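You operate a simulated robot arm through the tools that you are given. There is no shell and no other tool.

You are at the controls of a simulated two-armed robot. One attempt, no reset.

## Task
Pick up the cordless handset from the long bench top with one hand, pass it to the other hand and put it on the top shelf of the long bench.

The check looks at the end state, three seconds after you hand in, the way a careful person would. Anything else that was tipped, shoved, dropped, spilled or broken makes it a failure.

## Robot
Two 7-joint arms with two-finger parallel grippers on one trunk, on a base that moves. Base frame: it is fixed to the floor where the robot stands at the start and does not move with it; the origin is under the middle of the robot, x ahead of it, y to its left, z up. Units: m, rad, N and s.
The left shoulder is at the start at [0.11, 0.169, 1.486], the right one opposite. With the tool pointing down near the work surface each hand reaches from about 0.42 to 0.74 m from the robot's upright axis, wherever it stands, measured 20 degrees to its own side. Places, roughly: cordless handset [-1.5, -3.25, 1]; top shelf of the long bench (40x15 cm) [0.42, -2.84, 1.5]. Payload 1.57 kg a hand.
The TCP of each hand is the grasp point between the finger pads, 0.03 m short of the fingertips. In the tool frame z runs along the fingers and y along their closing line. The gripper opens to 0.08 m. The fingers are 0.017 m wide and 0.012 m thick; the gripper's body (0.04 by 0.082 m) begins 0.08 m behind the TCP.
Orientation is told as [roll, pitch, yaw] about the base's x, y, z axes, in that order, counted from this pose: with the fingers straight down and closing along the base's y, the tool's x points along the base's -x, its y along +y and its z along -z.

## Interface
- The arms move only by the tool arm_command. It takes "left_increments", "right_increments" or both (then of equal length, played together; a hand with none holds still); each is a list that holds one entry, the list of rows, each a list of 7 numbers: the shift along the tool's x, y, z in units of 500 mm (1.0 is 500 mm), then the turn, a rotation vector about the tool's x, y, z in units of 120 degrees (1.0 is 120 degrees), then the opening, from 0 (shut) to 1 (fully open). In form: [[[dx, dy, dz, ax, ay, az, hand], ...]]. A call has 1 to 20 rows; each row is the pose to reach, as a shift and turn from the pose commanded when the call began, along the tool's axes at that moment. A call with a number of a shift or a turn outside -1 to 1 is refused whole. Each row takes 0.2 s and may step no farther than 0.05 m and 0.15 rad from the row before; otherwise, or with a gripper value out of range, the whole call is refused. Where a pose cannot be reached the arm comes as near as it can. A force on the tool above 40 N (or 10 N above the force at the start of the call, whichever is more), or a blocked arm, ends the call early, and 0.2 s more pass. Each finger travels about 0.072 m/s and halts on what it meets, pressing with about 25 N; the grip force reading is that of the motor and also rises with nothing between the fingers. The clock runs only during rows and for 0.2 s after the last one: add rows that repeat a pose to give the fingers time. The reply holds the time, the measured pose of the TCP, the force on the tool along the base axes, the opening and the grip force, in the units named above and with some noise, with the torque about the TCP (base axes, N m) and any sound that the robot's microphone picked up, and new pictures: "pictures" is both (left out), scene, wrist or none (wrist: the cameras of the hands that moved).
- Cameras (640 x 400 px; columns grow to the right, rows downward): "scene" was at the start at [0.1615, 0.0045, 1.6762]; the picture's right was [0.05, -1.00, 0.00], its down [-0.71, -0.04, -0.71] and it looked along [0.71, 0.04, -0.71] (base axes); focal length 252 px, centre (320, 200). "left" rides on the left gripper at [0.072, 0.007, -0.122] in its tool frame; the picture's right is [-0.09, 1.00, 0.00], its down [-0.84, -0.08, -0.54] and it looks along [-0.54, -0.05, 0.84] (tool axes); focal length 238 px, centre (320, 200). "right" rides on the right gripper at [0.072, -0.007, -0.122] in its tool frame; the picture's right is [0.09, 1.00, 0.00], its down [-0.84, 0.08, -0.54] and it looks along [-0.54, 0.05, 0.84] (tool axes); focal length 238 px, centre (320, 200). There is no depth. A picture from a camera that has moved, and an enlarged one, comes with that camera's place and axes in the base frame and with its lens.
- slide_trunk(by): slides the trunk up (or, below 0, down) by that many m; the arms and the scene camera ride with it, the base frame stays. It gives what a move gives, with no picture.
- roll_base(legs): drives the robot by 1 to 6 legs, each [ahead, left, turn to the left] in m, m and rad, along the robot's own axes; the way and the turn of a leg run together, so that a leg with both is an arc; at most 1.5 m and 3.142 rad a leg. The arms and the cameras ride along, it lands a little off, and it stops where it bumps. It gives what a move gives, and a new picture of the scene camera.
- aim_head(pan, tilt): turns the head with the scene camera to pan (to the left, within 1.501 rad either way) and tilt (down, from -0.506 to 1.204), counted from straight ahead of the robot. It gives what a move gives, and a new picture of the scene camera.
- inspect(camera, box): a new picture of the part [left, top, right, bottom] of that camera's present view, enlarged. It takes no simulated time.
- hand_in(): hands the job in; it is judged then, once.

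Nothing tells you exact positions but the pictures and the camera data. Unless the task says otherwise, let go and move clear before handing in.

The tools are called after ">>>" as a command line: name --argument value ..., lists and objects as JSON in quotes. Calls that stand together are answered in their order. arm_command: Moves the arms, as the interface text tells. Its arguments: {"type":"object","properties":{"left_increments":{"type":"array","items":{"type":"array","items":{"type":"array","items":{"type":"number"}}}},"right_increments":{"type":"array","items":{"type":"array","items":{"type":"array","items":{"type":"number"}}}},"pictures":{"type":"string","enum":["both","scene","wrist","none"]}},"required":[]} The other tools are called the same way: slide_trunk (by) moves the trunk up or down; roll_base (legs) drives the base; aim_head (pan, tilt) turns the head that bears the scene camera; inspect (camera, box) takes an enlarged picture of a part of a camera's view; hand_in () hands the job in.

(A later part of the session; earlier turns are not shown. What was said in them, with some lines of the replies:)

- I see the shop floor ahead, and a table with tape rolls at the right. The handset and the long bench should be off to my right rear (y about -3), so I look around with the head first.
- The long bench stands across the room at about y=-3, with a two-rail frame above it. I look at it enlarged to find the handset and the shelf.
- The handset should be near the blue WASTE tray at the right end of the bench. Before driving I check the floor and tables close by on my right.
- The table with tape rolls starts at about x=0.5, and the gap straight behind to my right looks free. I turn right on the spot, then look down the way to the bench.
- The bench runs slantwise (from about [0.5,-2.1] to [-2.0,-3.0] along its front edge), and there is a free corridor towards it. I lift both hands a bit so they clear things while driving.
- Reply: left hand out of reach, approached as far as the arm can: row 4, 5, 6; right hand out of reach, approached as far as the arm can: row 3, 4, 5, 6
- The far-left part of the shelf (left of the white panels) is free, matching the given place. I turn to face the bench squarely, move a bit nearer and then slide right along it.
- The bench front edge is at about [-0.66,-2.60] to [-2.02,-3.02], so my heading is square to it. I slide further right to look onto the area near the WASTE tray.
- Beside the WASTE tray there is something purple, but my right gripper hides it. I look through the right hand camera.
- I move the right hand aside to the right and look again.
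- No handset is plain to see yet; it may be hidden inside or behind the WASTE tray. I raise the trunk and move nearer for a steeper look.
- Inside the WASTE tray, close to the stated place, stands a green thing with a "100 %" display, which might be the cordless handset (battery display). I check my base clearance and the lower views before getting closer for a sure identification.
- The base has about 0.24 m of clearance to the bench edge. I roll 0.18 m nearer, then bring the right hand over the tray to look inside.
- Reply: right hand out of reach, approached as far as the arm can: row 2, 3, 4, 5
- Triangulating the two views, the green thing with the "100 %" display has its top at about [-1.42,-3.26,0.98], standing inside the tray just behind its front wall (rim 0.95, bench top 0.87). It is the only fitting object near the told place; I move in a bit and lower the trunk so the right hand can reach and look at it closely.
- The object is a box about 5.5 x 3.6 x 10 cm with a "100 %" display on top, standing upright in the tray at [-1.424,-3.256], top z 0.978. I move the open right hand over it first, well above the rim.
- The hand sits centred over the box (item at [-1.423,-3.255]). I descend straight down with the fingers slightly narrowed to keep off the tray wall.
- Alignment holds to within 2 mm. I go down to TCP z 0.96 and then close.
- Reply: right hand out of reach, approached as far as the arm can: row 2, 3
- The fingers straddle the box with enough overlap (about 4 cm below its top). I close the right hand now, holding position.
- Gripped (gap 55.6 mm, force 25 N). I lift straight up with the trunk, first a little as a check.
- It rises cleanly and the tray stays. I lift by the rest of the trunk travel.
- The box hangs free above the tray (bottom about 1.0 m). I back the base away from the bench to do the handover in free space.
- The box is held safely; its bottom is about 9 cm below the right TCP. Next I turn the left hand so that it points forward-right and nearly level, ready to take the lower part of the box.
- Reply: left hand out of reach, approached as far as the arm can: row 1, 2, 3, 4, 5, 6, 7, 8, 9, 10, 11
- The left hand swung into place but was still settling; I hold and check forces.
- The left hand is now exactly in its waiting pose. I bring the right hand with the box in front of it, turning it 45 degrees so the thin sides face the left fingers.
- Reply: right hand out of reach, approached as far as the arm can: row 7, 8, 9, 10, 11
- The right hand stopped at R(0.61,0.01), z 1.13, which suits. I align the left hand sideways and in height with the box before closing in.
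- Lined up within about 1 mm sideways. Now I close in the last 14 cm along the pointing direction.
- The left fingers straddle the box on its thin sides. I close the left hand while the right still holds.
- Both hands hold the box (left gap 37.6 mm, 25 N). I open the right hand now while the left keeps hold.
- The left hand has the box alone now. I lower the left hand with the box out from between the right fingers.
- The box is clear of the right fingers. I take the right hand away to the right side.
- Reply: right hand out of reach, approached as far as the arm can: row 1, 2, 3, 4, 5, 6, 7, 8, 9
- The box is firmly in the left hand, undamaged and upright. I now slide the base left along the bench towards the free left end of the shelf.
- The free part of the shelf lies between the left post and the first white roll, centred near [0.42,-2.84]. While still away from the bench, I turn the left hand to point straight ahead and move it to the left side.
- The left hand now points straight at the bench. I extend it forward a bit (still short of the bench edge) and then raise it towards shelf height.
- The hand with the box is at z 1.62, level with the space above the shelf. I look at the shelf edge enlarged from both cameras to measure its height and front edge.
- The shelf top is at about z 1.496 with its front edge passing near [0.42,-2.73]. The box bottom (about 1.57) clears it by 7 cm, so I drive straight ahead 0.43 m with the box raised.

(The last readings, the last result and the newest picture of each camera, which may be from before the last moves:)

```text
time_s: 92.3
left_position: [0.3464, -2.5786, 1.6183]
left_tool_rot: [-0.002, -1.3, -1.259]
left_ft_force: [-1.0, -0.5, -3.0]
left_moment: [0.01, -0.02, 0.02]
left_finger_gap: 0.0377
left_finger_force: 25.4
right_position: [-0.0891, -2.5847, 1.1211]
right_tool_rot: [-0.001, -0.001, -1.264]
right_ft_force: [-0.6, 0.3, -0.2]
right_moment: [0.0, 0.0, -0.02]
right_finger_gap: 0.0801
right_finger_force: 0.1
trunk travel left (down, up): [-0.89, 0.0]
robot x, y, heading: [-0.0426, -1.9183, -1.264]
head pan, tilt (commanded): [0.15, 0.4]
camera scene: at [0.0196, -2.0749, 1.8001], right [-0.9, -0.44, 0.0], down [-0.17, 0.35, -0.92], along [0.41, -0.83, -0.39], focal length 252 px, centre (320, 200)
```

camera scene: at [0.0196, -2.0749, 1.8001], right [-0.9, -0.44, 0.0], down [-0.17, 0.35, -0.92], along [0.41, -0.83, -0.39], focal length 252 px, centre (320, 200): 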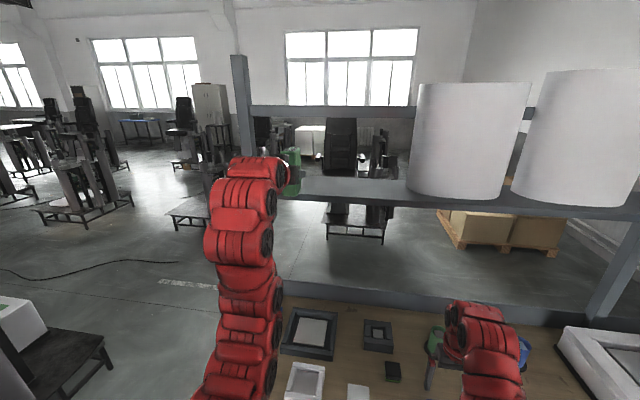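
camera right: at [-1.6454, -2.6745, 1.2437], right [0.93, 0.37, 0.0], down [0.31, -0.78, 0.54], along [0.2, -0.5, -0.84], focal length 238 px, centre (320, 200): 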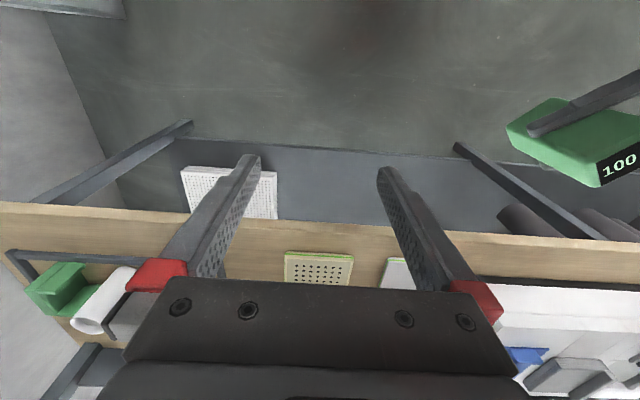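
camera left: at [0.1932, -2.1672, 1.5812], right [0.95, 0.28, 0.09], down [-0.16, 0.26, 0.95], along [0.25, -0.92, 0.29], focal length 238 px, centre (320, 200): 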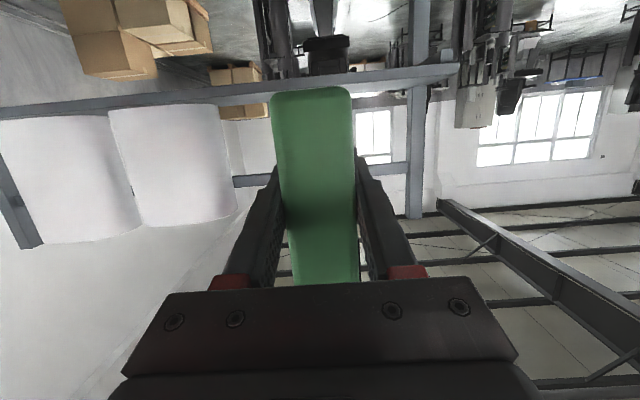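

>>> roll_base --legs '[[0.13, 0.005, 0]]'

>>> inspect --camera "left" --box '[0, 0, 640, 400]'

>>> inspect --camera "scene" --box '[220, 100, 460, 250]'

```text
time_s: 93.5
left_position: [0.3899, -2.6982, 1.6198]
left_tool_rot: [-0.003, -1.302, -1.26]
left_ft_force: [-0.2, -0.9, -2.2]
left_moment: [0.02, -0.02, 0.0]
left_finger_gap: 0.0376
left_finger_force: 25.3
right_position: [-0.0459, -2.7043, 1.1206]
right_tool_rot: [0.0, -0.004, -1.264]
right_ft_force: [0.0, 0.5, 0.3]
right_moment: [-0.01, 0.01, 0.01]
right_finger_gap: 0.08
right_finger_force: 0.0
trunk travel left (down, up): [-0.89, 0.0]
robot x, y, heading: [-0.0024, -2.0405, -1.259]
head pan, tilt (commanded): [0.15, 0.4]
camera scene: at [0.0627, -2.1943, 1.8003], right [-0.9, -0.44, 0.0], down [-0.17, 0.35, -0.92], along [0.41, -0.83, -0.39], focal length 252 px, centre (320, 200)
```

scene: 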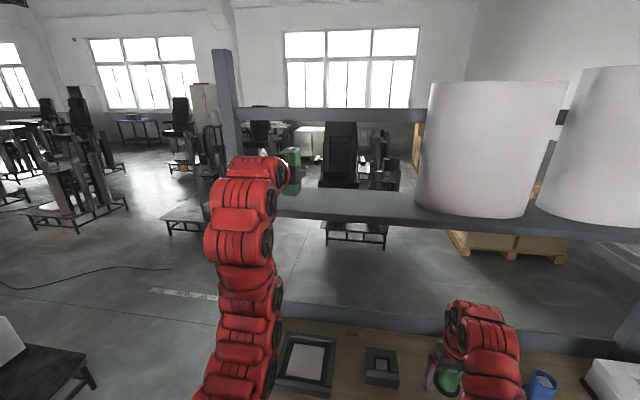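

```text
1.00 times, centred on (320, 200) of left (not enlarged: the box is as wide or as high as the picture)
camera zoom: at [0.3547, -2.5655, 1.5822], right [0.96, 0.28, 0.09], down [-0.16, 0.26, 0.95], along [0.24, -0.92, 0.3], focal length 238 px, centre (320, 200)
```

zoom: 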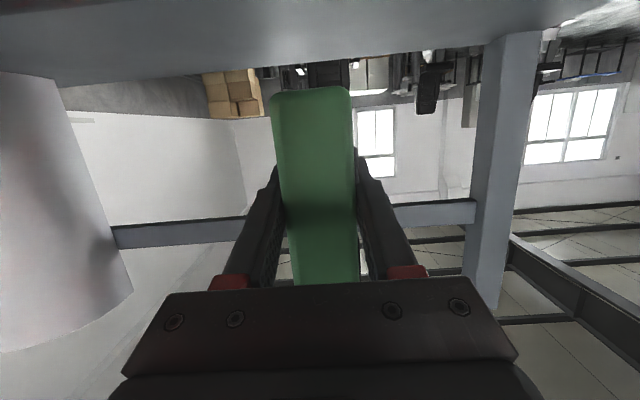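

```text
2.67 times, centred on (340, 175) of scene
camera zoom: at [0.0627, -2.1943, 1.8003], right [-0.9, -0.44, 0.0], down [-0.17, 0.35, -0.92], along [0.41, -0.83, -0.39], focal length 673 px, centre (267, 267)
```

zoom: 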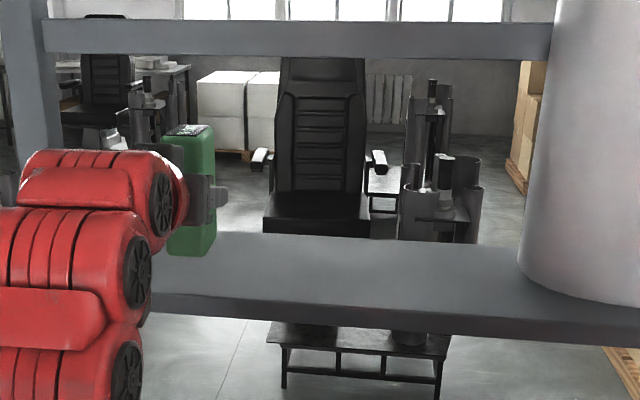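

The shelf seen close confirms its height and about 19 cm depth. I push the box horizontally forward 14 cm over the shelf's middle.

>>> arm_command --left_increments '[[[-0.0126, 0, 0.0452, 0, 0, 0, 0], [-0.0251, 0, 0.0904, 0, 0, 0, 0], [-0.0377, 0, 0.1356, 0, 0, 0, 0], [-0.0502, 0, 0.1808, 0, 0, 0, 0], [-0.0628, 0, 0.226, 0, 0, 0, 0], [-0.0753, 0, 0.2712, 0, 0, 0, 0], [-0.0753, 0, 0.2712, 0, 0, 0, 0]]]' --pictures "both"

>>> inspect --camera "scene" --box '[220, 100, 460, 250]'

```text
time_s: 95.1
left_position: [0.4339, -2.833, 1.6194]
left_tool_rot: [-0.004, -1.302, -1.257]
left_ft_force: [-0.1, 0.3, -2.1]
left_moment: [-0.02, -0.01, -0.04]
left_finger_gap: 0.0379
left_finger_force: 24.8
right_position: [-0.0446, -2.7058, 1.1207]
right_tool_rot: [0.0, 0.0, -1.266]
right_ft_force: [0.4, 0.3, -0.2]
right_moment: [-0.03, 0.01, -0.08]
right_finger_gap: 0.0801
right_finger_force: 0.0
trunk travel left (down, up): [-0.89, 0.0]
robot x, y, heading: [-0.002, -2.0379, -1.261]
head pan, tilt (commanded): [0.15, 0.4]
camera scene: at [0.0634, -2.1962, 1.8], right [-0.9, -0.44, 0.0], down [-0.17, 0.35, -0.92], along [0.41, -0.83, -0.39], focal length 252 px, centre (320, 200)
camera left: at [0.3975, -2.7009, 1.5819], right [0.96, 0.28, 0.09], down [-0.16, 0.26, 0.95], along [0.24, -0.92, 0.3], focal length 238 px, centre (320, 200)
```

scene: 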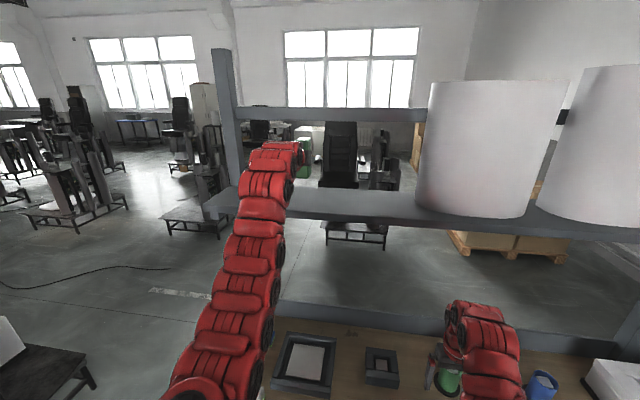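
left: 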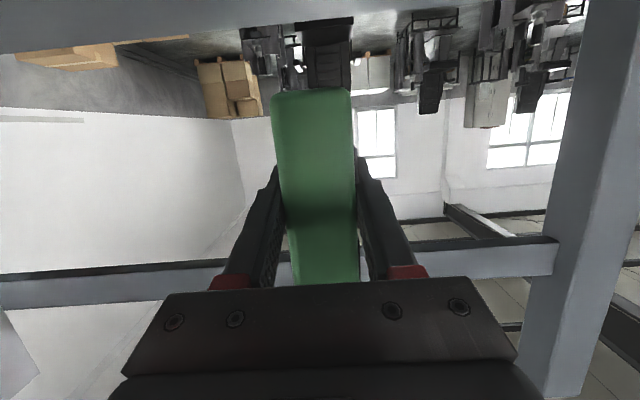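

```text
2.67 times, centred on (340, 175) of scene
camera zoom: at [0.0634, -2.1962, 1.8], right [-0.9, -0.44, 0.0], down [-0.17, 0.35, -0.92], along [0.41, -0.83, -0.39], focal length 673 px, centre (267, 267)
```

zoom: 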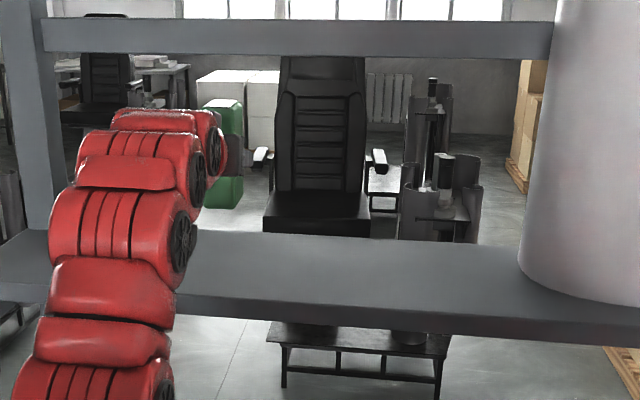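

The box hangs centred over the shelf (about 9 cm from the front edge, 10 cm from the back edge). I lower it 6 cm, then finish in small steps.

>>> arm_command --left_increments '[[[0.0289, 0, 0.008, 0, 0, 0, 0], [0.0578, 0, 0.016, 0, 0, 0, 0], [0.0867, 0, 0.0241, 0, 0, 0, 0], [0.1156, 0, 0.0321, 0, 0, 0, 0], [0.1156, 0, 0.0321, 0, 0, 0, 0]]]' --pictures "both"

>>> inspect --camera "scene" --box '[240, 130, 368, 210]'

>>> inspect --camera "left" --box '[200, 0, 440, 150]'

```text
time_s: 96.3
left_position: [0.4344, -2.8357, 1.5585]
left_tool_rot: [-0.004, -1.299, -1.258]
left_ft_force: [-0.1, -0.1, -2.2]
left_moment: [0.0, 0.01, 0.03]
left_finger_gap: 0.0376
left_finger_force: 24.5
right_position: [-0.0452, -2.7053, 1.1202]
right_tool_rot: [-0.001, 0.0, -1.266]
right_ft_force: [0.5, -0.1, -1.4]
right_moment: [-0.03, 0.0, -0.03]
right_finger_gap: 0.0798
right_finger_force: 0.0
trunk travel left (down, up): [-0.89, 0.0]
robot x, y, heading: [-0.0026, -2.0372, -1.258]
head pan, tilt (commanded): [0.15, 0.4]
camera scene: at [0.0635, -2.1964, 1.8], right [-0.9, -0.44, 0.0], down [-0.17, 0.35, -0.92], along [0.41, -0.83, -0.39], focal length 252 px, centre (320, 200)
camera left: at [0.3976, -2.7027, 1.5211], right [0.96, 0.28, 0.09], down [-0.16, 0.26, 0.95], along [0.24, -0.92, 0.3], focal length 238 px, centre (320, 200)
```

scene: 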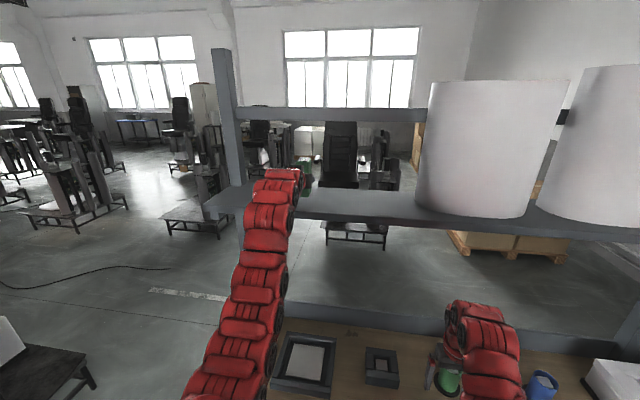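
left: 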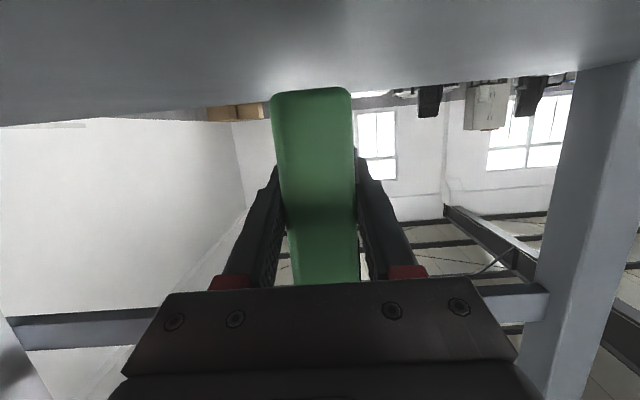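

```text
5.00 times, centred on (304, 170) of scene
camera zoom: at [0.0635, -2.1964, 1.8], right [-0.9, -0.44, 0.0], down [-0.17, 0.35, -0.92], along [0.41, -0.83, -0.39], focal length 1261 px, centre (400, 350)
```

zoom: 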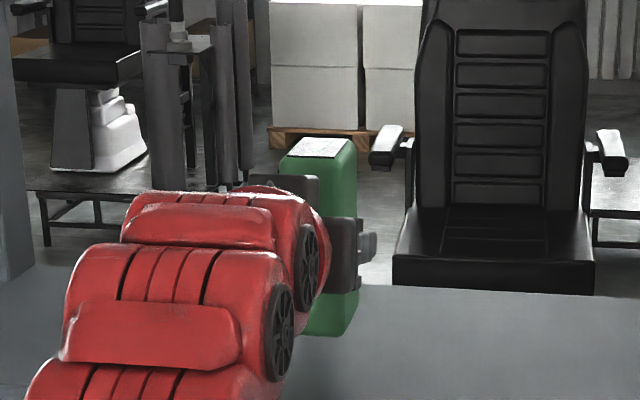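

```text
2.67 times, centred on (320, 75) of left
camera zoom: at [0.3976, -2.7027, 1.5211], right [0.96, 0.28, 0.09], down [-0.16, 0.26, 0.95], along [0.24, -0.92, 0.3], focal length 636 px, centre (320, 533)
```

zoom: 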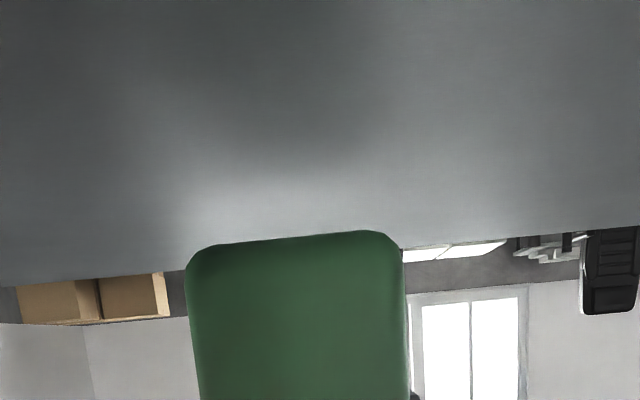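

About 1.5 cm of gap should remain. I lower by another 1 cm gently and watch the force.

>>> arm_command --left_increments '[[[0.0058, 0, 0.0016, 0, 0, 0, 0], [0.0116, 0, 0.0032, 0, 0, 0, 0], [0.0173, 0, 0.0048, 0, 0, 0, 0], [0.0193, 0, 0.0054, 0, 0, 0, 0], [0.0193, 0, 0.0054, 0, 0, 0, 0]]]' --pictures "none"

>>> inspect --camera "left" --box '[200, 0, 440, 150]'

>>> inspect --camera "scene" --box '[240, 130, 368, 210]'

```text
time_s: 97.5
left_position: [0.4338, -2.8343, 1.5498]
left_tool_rot: [-0.004, -1.301, -1.258]
left_ft_force: [-0.5, -0.5, -1.7]
left_moment: [0.0, 0.03, -0.02]
left_finger_gap: 0.0379
left_finger_force: 25.1
right_position: [-0.0447, -2.705, 1.1213]
right_tool_rot: [0.0, -0.001, -1.266]
right_ft_force: [0.2, 0.2, 0.2]
right_moment: [-0.02, -0.01, 0.03]
right_finger_gap: 0.08
right_finger_force: 0.0
trunk travel left (down, up): [-0.89, 0.0]
robot x, y, heading: [0.0012, -2.038, -1.263]
head pan, tilt (commanded): [0.15, 0.4]
```

```text
2.67 times, centred on (320, 75) of left
camera zoom: at [0.3983, -2.7011, 1.5118], right [0.96, 0.28, 0.09], down [-0.16, 0.26, 0.95], along [0.24, -0.92, 0.3], focal length 636 px, centre (320, 533)
```

zoom: 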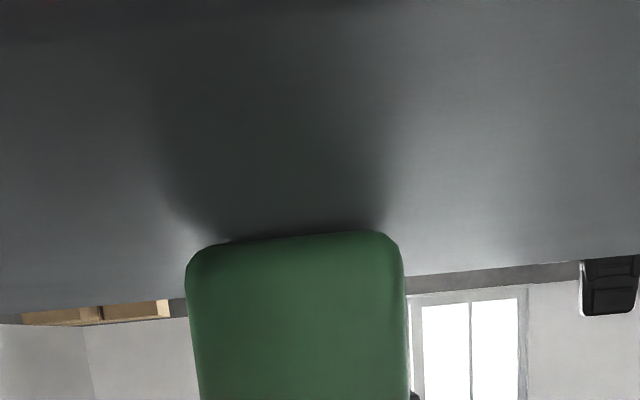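

```text
5.00 times, centred on (304, 170) of scene
camera zoom: at [0.0635, -2.1966, 1.8], right [-0.9, -0.44, 0.0], down [-0.17, 0.35, -0.92], along [0.41, -0.83, -0.39], focal length 1261 px, centre (400, 350)
```

zoom: 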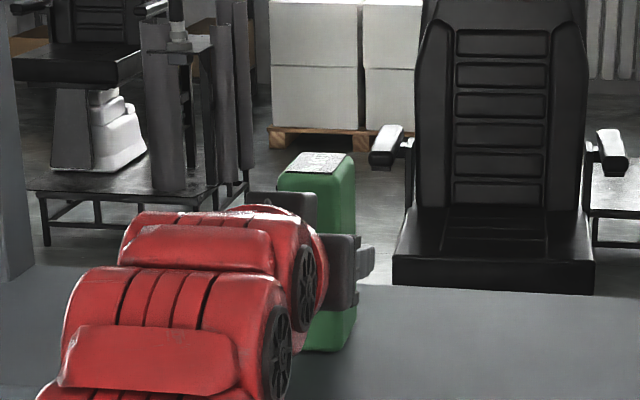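

>>> arm_command --left_increments '[[[0.0029, 0, 0.0008, 0, 0, 0, 0], [0.0058, 0, 0.0016, 0, 0, 0, 0], [0.0058, 0, 0.0016, 0, 0, 0, 0]]]' --pictures "none"

>>> inspect --camera "left" --box '[200, 0, 440, 150]'

```text
time_s: 98.3
left_position: [0.4343, -2.8332, 1.549]
left_tool_rot: [-0.002, -1.303, -1.26]
left_ft_force: [1.5, -4.3, 8.7]
left_moment: [0.09, -0.02, -0.04]
left_finger_gap: 0.0377
left_finger_force: 24.8
right_position: [-0.0458, -2.7057, 1.1217]
right_tool_rot: [0.0, 0.0, -1.266]
right_ft_force: [-0.1, 0.3, 0.4]
right_moment: [0.02, 0.0, 0.01]
right_finger_gap: 0.0802
right_finger_force: 0.1
trunk travel left (down, up): [-0.89, 0.0]
robot x, y, heading: [0.0004, -2.0365, -1.261]
head pan, tilt (commanded): [0.15, 0.4]
```

```text
2.67 times, centred on (320, 75) of left
camera zoom: at [0.398, -2.7004, 1.5102], right [0.96, 0.28, 0.09], down [-0.17, 0.26, 0.95], along [0.24, -0.92, 0.3], focal length 636 px, centre (320, 533)
```

zoom: 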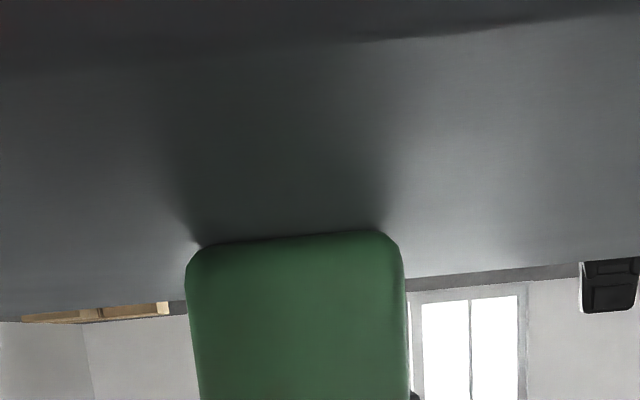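

The box touched down (about 11 N upward at the shelf, shelf top at 1.50). I relieve the pressure by a millimetre and open the left hand gradually.

>>> arm_command --left_increments '[[[-0.002, 0, -0.0005, 0, 0, 0, 0], [-0.002, 0, -0.0005, 0, 0, 0, 0.5], [-0.002, 0, -0.0005, 0, 0, 0, 0.55], [-0.002, 0, -0.0005, 0, 0, 0, 0.62], [-0.002, 0, -0.0005, 0, 0, 0, 0.75], [-0.002, 0, -0.0005, 0, 0, 0, 0.9], [-0.002, 0, -0.0005, 0, 0, 0, 1], [-0.002, 0, -0.0005, 0, 0, 0, 1]]]' --pictures "both"

>>> inspect --camera "scene" --box '[240, 130, 368, 210]'

```text
time_s: 100.1
left_position: [0.4349, -2.8336, 1.5467]
left_tool_rot: [-0.003, -1.299, -1.258]
left_ft_force: [-0.3, 0.4, -0.2]
left_moment: [0.0, 0.01, 0.02]
left_finger_gap: 0.0802
left_finger_force: 0.1
right_position: [-0.0449, -2.7067, 1.1199]
right_tool_rot: [0.0, 0.0, -1.264]
right_ft_force: [-0.4, 1.5, 0.4]
right_moment: [0.0, 0.01, -0.02]
right_finger_gap: 0.0797
right_finger_force: 0.0
trunk travel left (down, up): [-0.89, 0.0]
robot x, y, heading: [-0.0022, -2.0404, -1.261]
head pan, tilt (commanded): [0.15, 0.4]
camera scene: at [0.0634, -2.1963, 1.8], right [-0.9, -0.44, 0.0], down [-0.17, 0.35, -0.92], along [0.41, -0.83, -0.39], focal length 252 px, centre (320, 200)
camera left: at [0.3983, -2.7011, 1.5095], right [0.96, 0.28, 0.09], down [-0.16, 0.26, 0.95], along [0.24, -0.92, 0.3], focal length 238 px, centre (320, 200)
```

scene: 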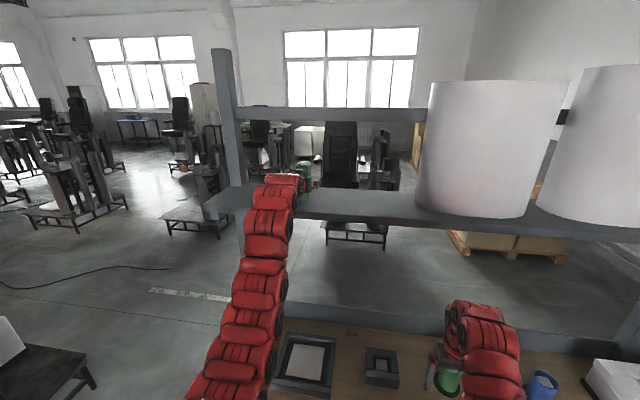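
left: 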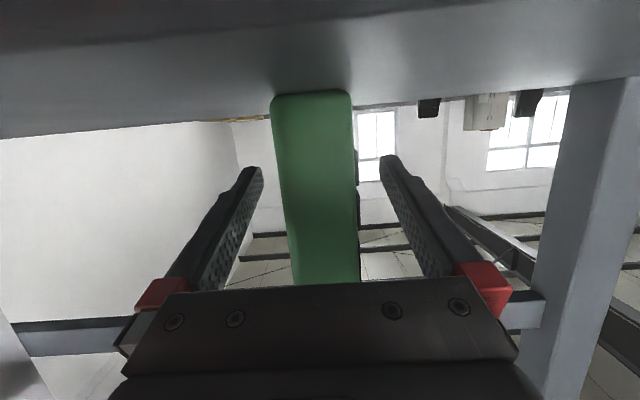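

```text
5.00 times, centred on (304, 170) of scene
camera zoom: at [0.0634, -2.1963, 1.8], right [-0.9, -0.44, 0.0], down [-0.17, 0.35, -0.92], along [0.41, -0.83, -0.39], focal length 1261 px, centre (400, 350)
```

zoom: 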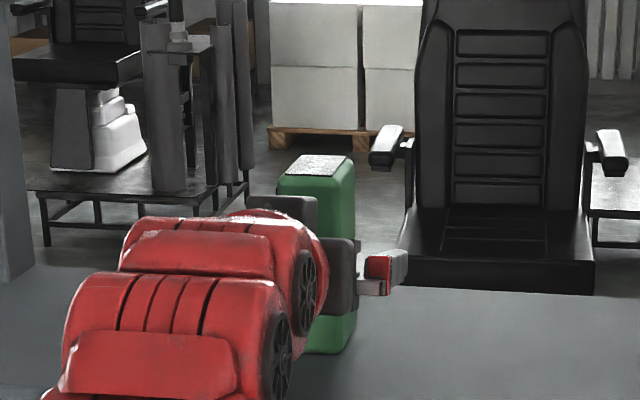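

The box stands by itself between the open fingers. I draw the left hand straight back, level, away from the shelf.

>>> arm_command --left_increments '[[[0.0107, 0, -0.0385, 0, 0, 0, 1], [0.0214, 0, -0.0771, 0, 0, 0, 1], [0.0321, 0, -0.1156, 0, 0, 0, 1], [0.0428, 0, -0.1542, 0, 0, 0, 1], [0.0535, 0, -0.1927, 0, 0, 0, 1], [0.0642, 0, -0.2313, 0, 0, 0, 1], [0.0749, 0, -0.2698, 0, 0, 0, 1]]]' --pictures "both"

>>> inspect --camera "scene" --box '[220, 100, 460, 250]'

```text
time_s: 101.7
left_position: [0.3921, -2.7009, 1.5472]
left_tool_rot: [-0.002, -1.301, -1.259]
left_ft_force: [0.7, -0.1, 0.0]
left_moment: [0.0, -0.04, 0.0]
left_finger_gap: 0.0801
left_finger_force: 0.1
right_position: [-0.0445, -2.7052, 1.121]
right_tool_rot: [0.0, -0.002, -1.265]
right_ft_force: [0.0, -0.1, 0.5]
right_moment: [0.01, 0.0, -0.05]
right_finger_gap: 0.0801
right_finger_force: 0.1
trunk travel left (down, up): [-0.89, 0.0]
robot x, y, heading: [-0.0014, -2.0314, -1.264]
head pan, tilt (commanded): [0.15, 0.4]
camera scene: at [0.0632, -2.1956, 1.8001], right [-0.9, -0.44, 0.0], down [-0.17, 0.35, -0.92], along [0.41, -0.83, -0.39], focal length 252 px, centre (320, 200)
camera left: at [0.3555, -2.5681, 1.5096], right [0.96, 0.28, 0.09], down [-0.16, 0.26, 0.95], along [0.24, -0.92, 0.3], focal length 238 px, centre (320, 200)
```

scene: 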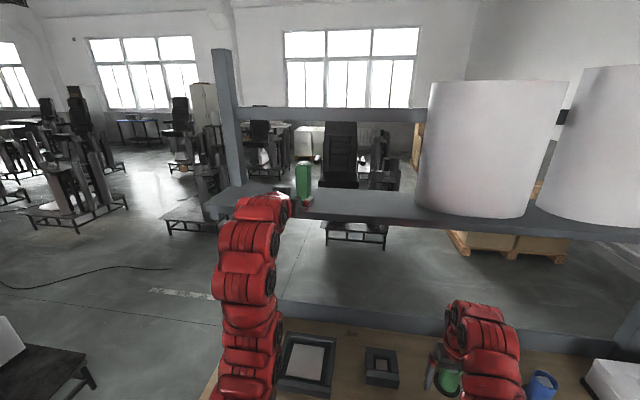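
left: 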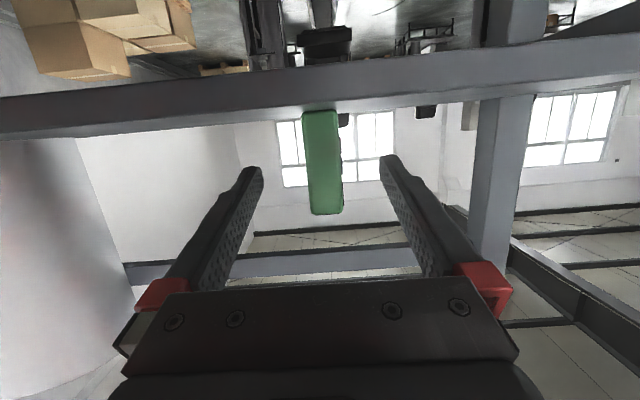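

```text
2.67 times, centred on (340, 175) of scene
camera zoom: at [0.0632, -2.1956, 1.8001], right [-0.9, -0.44, 0.0], down [-0.17, 0.35, -0.92], along [0.41, -0.83, -0.39], focal length 673 px, centre (267, 267)
```

zoom: 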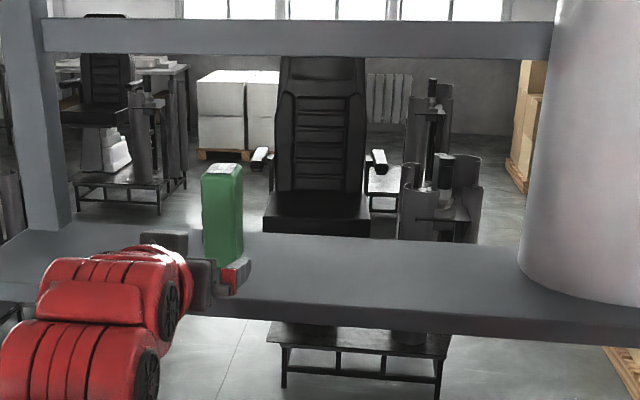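

The box stands upright on the shelf. I back the base away and check the whole scene.

>>> roll_base --legs '[[-0.4, 0, 0]]'

>>> aim_head --pan 0.1 --tilt 0.35

>>> inspect --camera "scene" --box '[220, 100, 420, 225]'

>>> inspect --camera "left" --box '[0, 0, 640, 400]'

```text
time_s: 104.3
left_position: [0.2688, -2.3146, 1.5459]
left_tool_rot: [-0.003, -1.3, -1.256]
left_ft_force: [-0.2, -0.1, -0.9]
left_moment: [0.0, -0.01, -0.04]
left_finger_gap: 0.0801
left_finger_force: 0.0
right_position: [-0.1673, -2.3195, 1.1201]
right_tool_rot: [0.001, 0.0, -1.264]
right_ft_force: [0.5, 0.9, -0.7]
right_moment: [0.03, 0.02, 0.01]
right_finger_gap: 0.0799
right_finger_force: 0.0
trunk travel left (down, up): [-0.89, 0.0]
robot x, y, heading: [-0.1262, -1.648, -1.258]
head pan, tilt (commanded): [0.15, 0.4]
camera scene: at [-0.0595, -1.8108, 1.7998], right [-0.9, -0.44, 0.0], down [-0.17, 0.35, -0.92], along [0.41, -0.82, -0.39], focal length 252 px, centre (320, 200)
```

scene: 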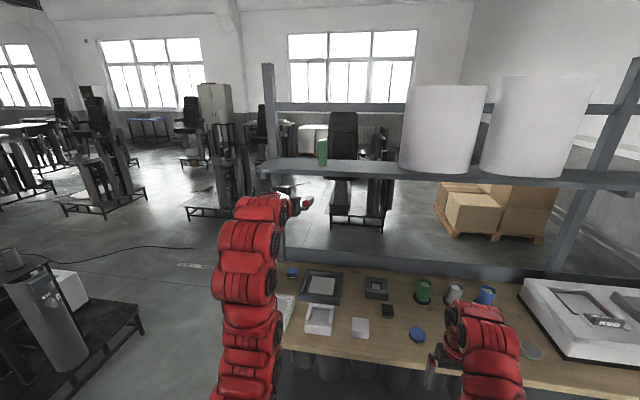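

```text
time_s: 104.9
left_position: [0.2693, -2.314, 1.5472]
left_tool_rot: [-0.003, -1.301, -1.256]
left_ft_force: [0.6, 0.2, 0.6]
left_moment: [0.05, -0.01, 0.0]
left_finger_gap: 0.0799
left_finger_force: 0.1
right_position: [-0.1676, -2.3188, 1.1204]
right_tool_rot: [0.002, -0.001, -1.264]
right_ft_force: [-0.5, -0.2, 0.1]
right_moment: [0.0, 0.0, -0.02]
right_finger_gap: 0.08
right_finger_force: 0.0
trunk travel left (down, up): [-0.89, 0.0]
robot x, y, heading: [-0.1292, -1.6513, -1.259]
head pan, tilt (commanded): [0.099, 0.351]
camera scene: at [-0.064, -1.8117, 1.8046], right [-0.92, -0.4, 0.0], down [-0.14, 0.32, -0.94], along [0.37, -0.86, -0.34], focal length 252 px, centre (320, 200)
```

scene: 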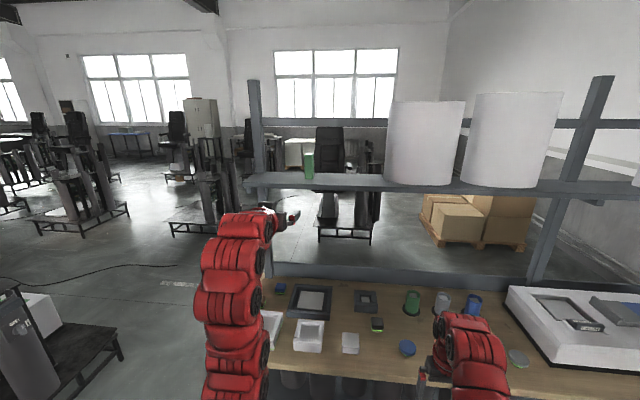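

```text
3.20 times, centred on (320, 162) of scene
camera zoom: at [-0.064, -1.8117, 1.8046], right [-0.92, -0.4, 0.0], down [-0.14, 0.32, -0.94], along [0.37, -0.86, -0.34], focal length 807 px, centre (320, 320)
```

zoom: 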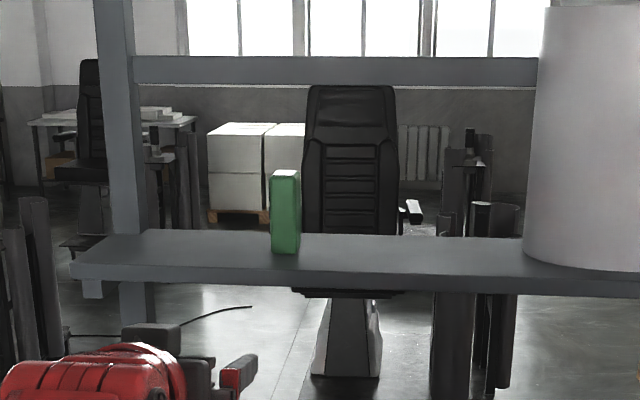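

```text
1.00 times, centred on (320, 200) of left (not enlarged: the box is as wide or as high as the picture)
camera zoom: at [0.2331, -2.1815, 1.5097], right [0.96, 0.28, 0.09], down [-0.16, 0.26, 0.95], along [0.25, -0.92, 0.3], focal length 238 px, centre (320, 200)
```

zoom: 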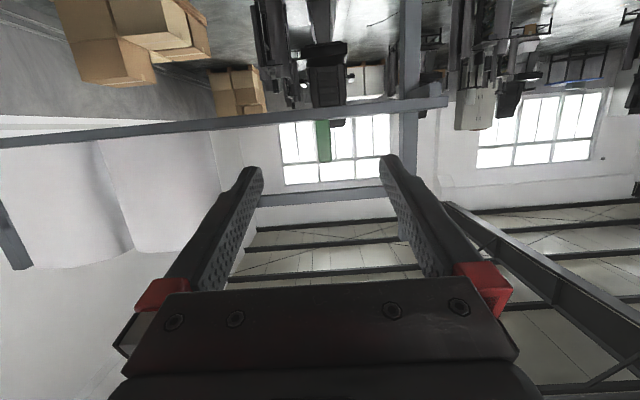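

The box stands well clear on the shelf. To be sure about its identity I look closely at it and at the other bench items.

>>> inspect --camera "scene" --box '[260, 270, 420, 370]'

>>> inspect --camera "scene" --box '[290, 140, 330, 190]'

>>> aim_head --pan -0.6 --tilt 0.45

>>> inspect --camera "scene" --box '[320, 120, 480, 220]'

```text
4.00 times, centred on (340, 320) of scene
camera zoom: at [-0.064, -1.8117, 1.8046], right [-0.92, -0.4, 0.0], down [-0.14, 0.32, -0.94], along [0.37, -0.86, -0.34], focal length 1009 px, centre (240, -280)
```

zoom: 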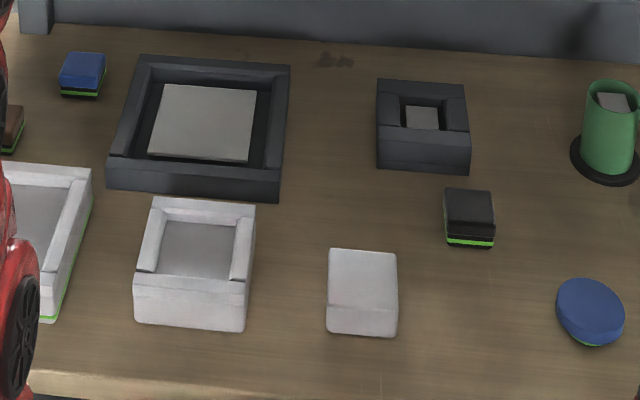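

```text
8.00 times, centred on (310, 165) of scene
camera zoom: at [-0.064, -1.8117, 1.8046], right [-0.92, -0.4, 0.0], down [-0.14, 0.32, -0.94], along [0.37, -0.86, -0.34], focal length 2018 px, centre (400, 480)
```

zoom: 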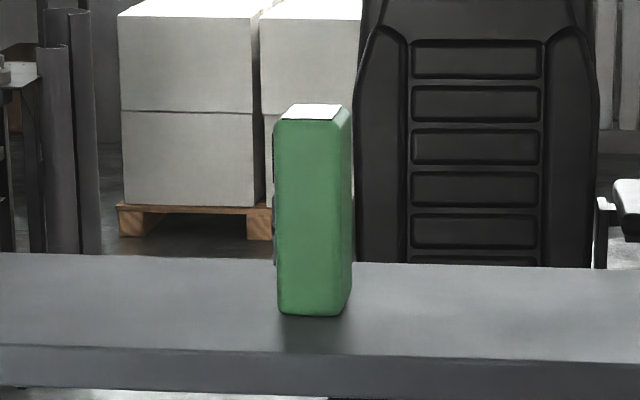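

```text
time_s: 106.0
left_position: [0.2693, -2.3137, 1.5468]
left_tool_rot: [-0.003, -1.301, -1.257]
left_ft_force: [0.4, 0.1, 0.2]
left_moment: [0.02, 0.02, -0.02]
left_finger_gap: 0.0801
left_finger_force: 0.0
right_position: [-0.1673, -2.3189, 1.1198]
right_tool_rot: [0.002, -0.002, -1.264]
right_ft_force: [0.2, -0.1, -0.2]
right_moment: [0.0, 0.01, 0.0]
right_finger_gap: 0.08
right_finger_force: 0.1
trunk travel left (down, up): [-0.89, 0.0]
robot x, y, heading: [-0.1221, -1.6513, -1.259]
head pan, tilt (commanded): [-0.6, 0.45]
camera scene: at [-0.1273, -1.8146, 1.7954], right [-0.96, 0.29, 0.0], down [0.12, 0.42, -0.9], along [-0.26, -0.86, -0.44], focal length 252 px, centre (320, 200)
```

scene: 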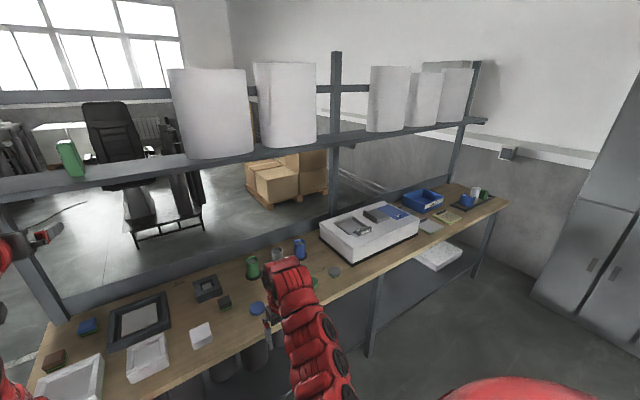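

```text
4.00 times, centred on (400, 170) of scene
camera zoom: at [-0.1273, -1.8146, 1.7954], right [-0.96, 0.29, 0.0], down [0.12, 0.42, -0.9], along [-0.26, -0.86, -0.44], focal length 1009 px, centre (0, 320)
```

zoom: 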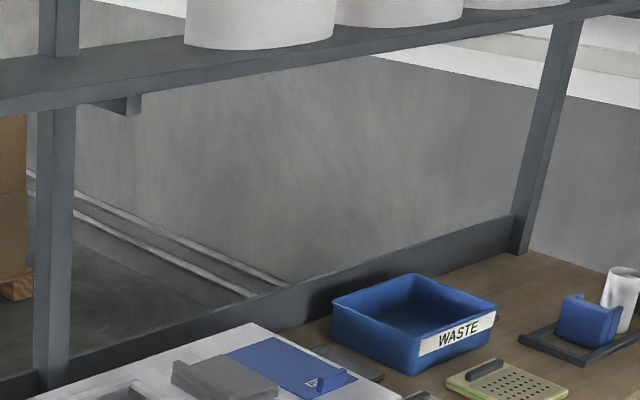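

On the box's left face there seems to be something dark, perhaps a screen or keys. I slide the base left a bit to look at that face.

>>> roll_base --legs '[[-0.1, 0.75, 0]]'

>>> aim_head --pan -0.2 --tilt 0.25

```text
time_s: 110.1
left_position: [0.9685, -1.9804, 1.5475]
left_tool_rot: [-0.002, -1.3, -1.252]
left_ft_force: [0.2, 0.4, 0.9]
left_moment: [0.04, 0.02, 0.02]
left_finger_gap: 0.0802
left_finger_force: 0.0
right_position: [0.5316, -1.9872, 1.1202]
right_tool_rot: [0.002, -0.003, -1.255]
right_ft_force: [0.5, 0.3, -1.0]
right_moment: [-0.01, -0.01, -0.02]
right_finger_gap: 0.08
right_finger_force: 0.1
trunk travel left (down, up): [-0.89, 0.0]
robot x, y, heading: [0.5669, -1.3204, -1.25]
head pan, tilt (commanded): [-0.6, 0.45]
camera scene: at [0.5677, -1.4829, 1.7953], right [-0.96, 0.28, 0.0], down [0.12, 0.42, -0.9], along [-0.25, -0.86, -0.44], focal length 252 px, centre (320, 200)
```

scene: 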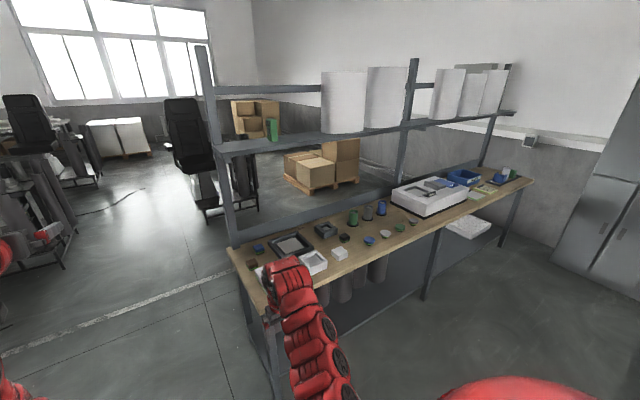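

```text
time_s: 111.0
left_position: [0.9683, -1.979, 1.5467]
left_tool_rot: [-0.003, -1.301, -1.248]
left_ft_force: [-0.2, -0.2, 0.6]
left_moment: [0.03, 0.03, 0.0]
left_finger_gap: 0.0799
left_finger_force: 0.1
right_position: [0.5319, -1.9873, 1.1206]
right_tool_rot: [0.0, -0.001, -1.255]
right_ft_force: [0.8, 0.2, -0.2]
right_moment: [0.02, 0.02, -0.02]
right_finger_gap: 0.08
right_finger_force: 0.0
trunk travel left (down, up): [-0.89, 0.0]
robot x, y, heading: [0.5682, -1.3181, -1.254]
head pan, tilt (commanded): [-0.201, 0.25]
camera scene: at [0.605, -1.4869, 1.814], right [-0.99, -0.12, 0.0], down [-0.03, 0.25, -0.97], along [0.11, -0.96, -0.25], focal length 252 px, centre (320, 200)
```

scene: 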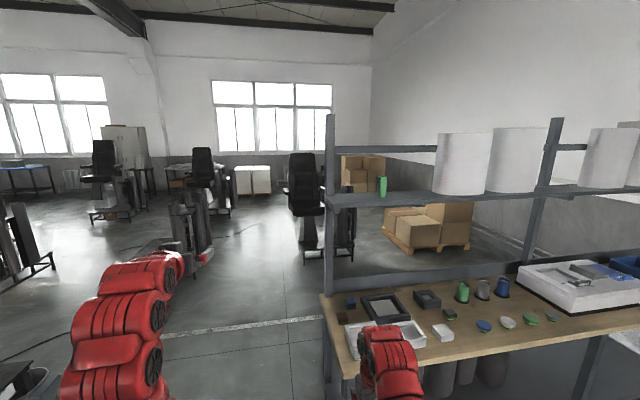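

>>> inspect --camera "scene" --box '[360, 165, 408, 205]'

>>> inspect --camera "left" --box '[0, 0, 640, 400]'

```text
10.00 times, centred on (384, 185) of scene
camera zoom: at [0.605, -1.4869, 1.814], right [-0.99, -0.12, 0.0], down [-0.03, 0.25, -0.97], along [0.11, -0.96, -0.25], focal length 2522 px, centre (-320, 350)
```

zoom: 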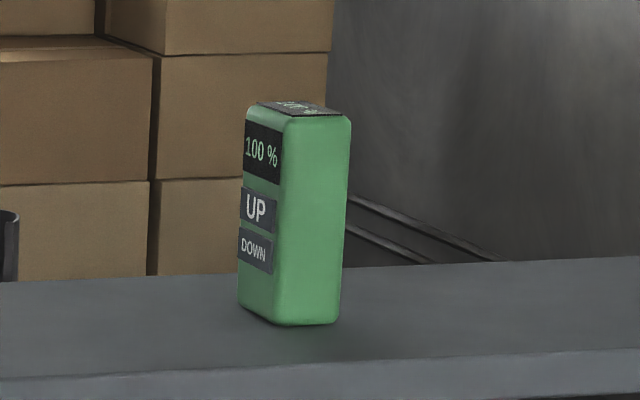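

```text
1.00 times, centred on (320, 200) of left (not enlarged: the box is as wide or as high as the picture)
camera zoom: at [0.9318, -1.8468, 1.5096], right [0.95, 0.29, 0.09], down [-0.17, 0.26, 0.95], along [0.25, -0.92, 0.3], focal length 238 px, centre (320, 200)
```

zoom: 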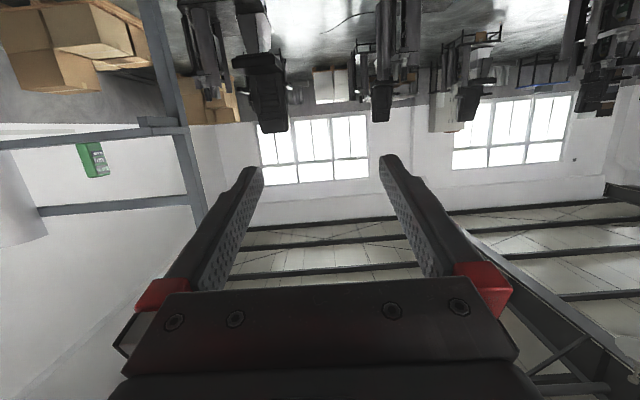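

The far face shows "100 %", "UP" and "DOWN" keys, so this is the cordless handset. It stands upright in the free part of the top shelf, the tray and the other bench items are as they were, and both hands are empty and clear, so I hand in.

>>> hand_in

```text
The job is handed in.
```

The cordless handset is on the top shelf of the long bench, and I have handed the job in. I don't have the check's result.

- **Pick-up:** The handset was standing inside the blue WASTE tray. I lifted it out with the right hand; the tray stayed in place.
- **Pass:** I handed it to the left hand in free space, away from the bench.
- **Placement:** It stands upright at about [0.43, -2.83, 1.50], in the free part of the shelf between the left post and the first white roll. It is about 9 cm from the front edge.
- **Identity:** I picked it by its position and its "100 %" display. After placing it I saw the UP and DOWN keys on its other face, which confirmed it is the handset.

The left fingers closed over roughly where the UP and DOWN keys are. Nothing visibly moved and no sound was reported, so I don't think a key press had any effect.

Both hands are empty and clear of the bench. In the last pictures the other items I could see looked undisturbed.
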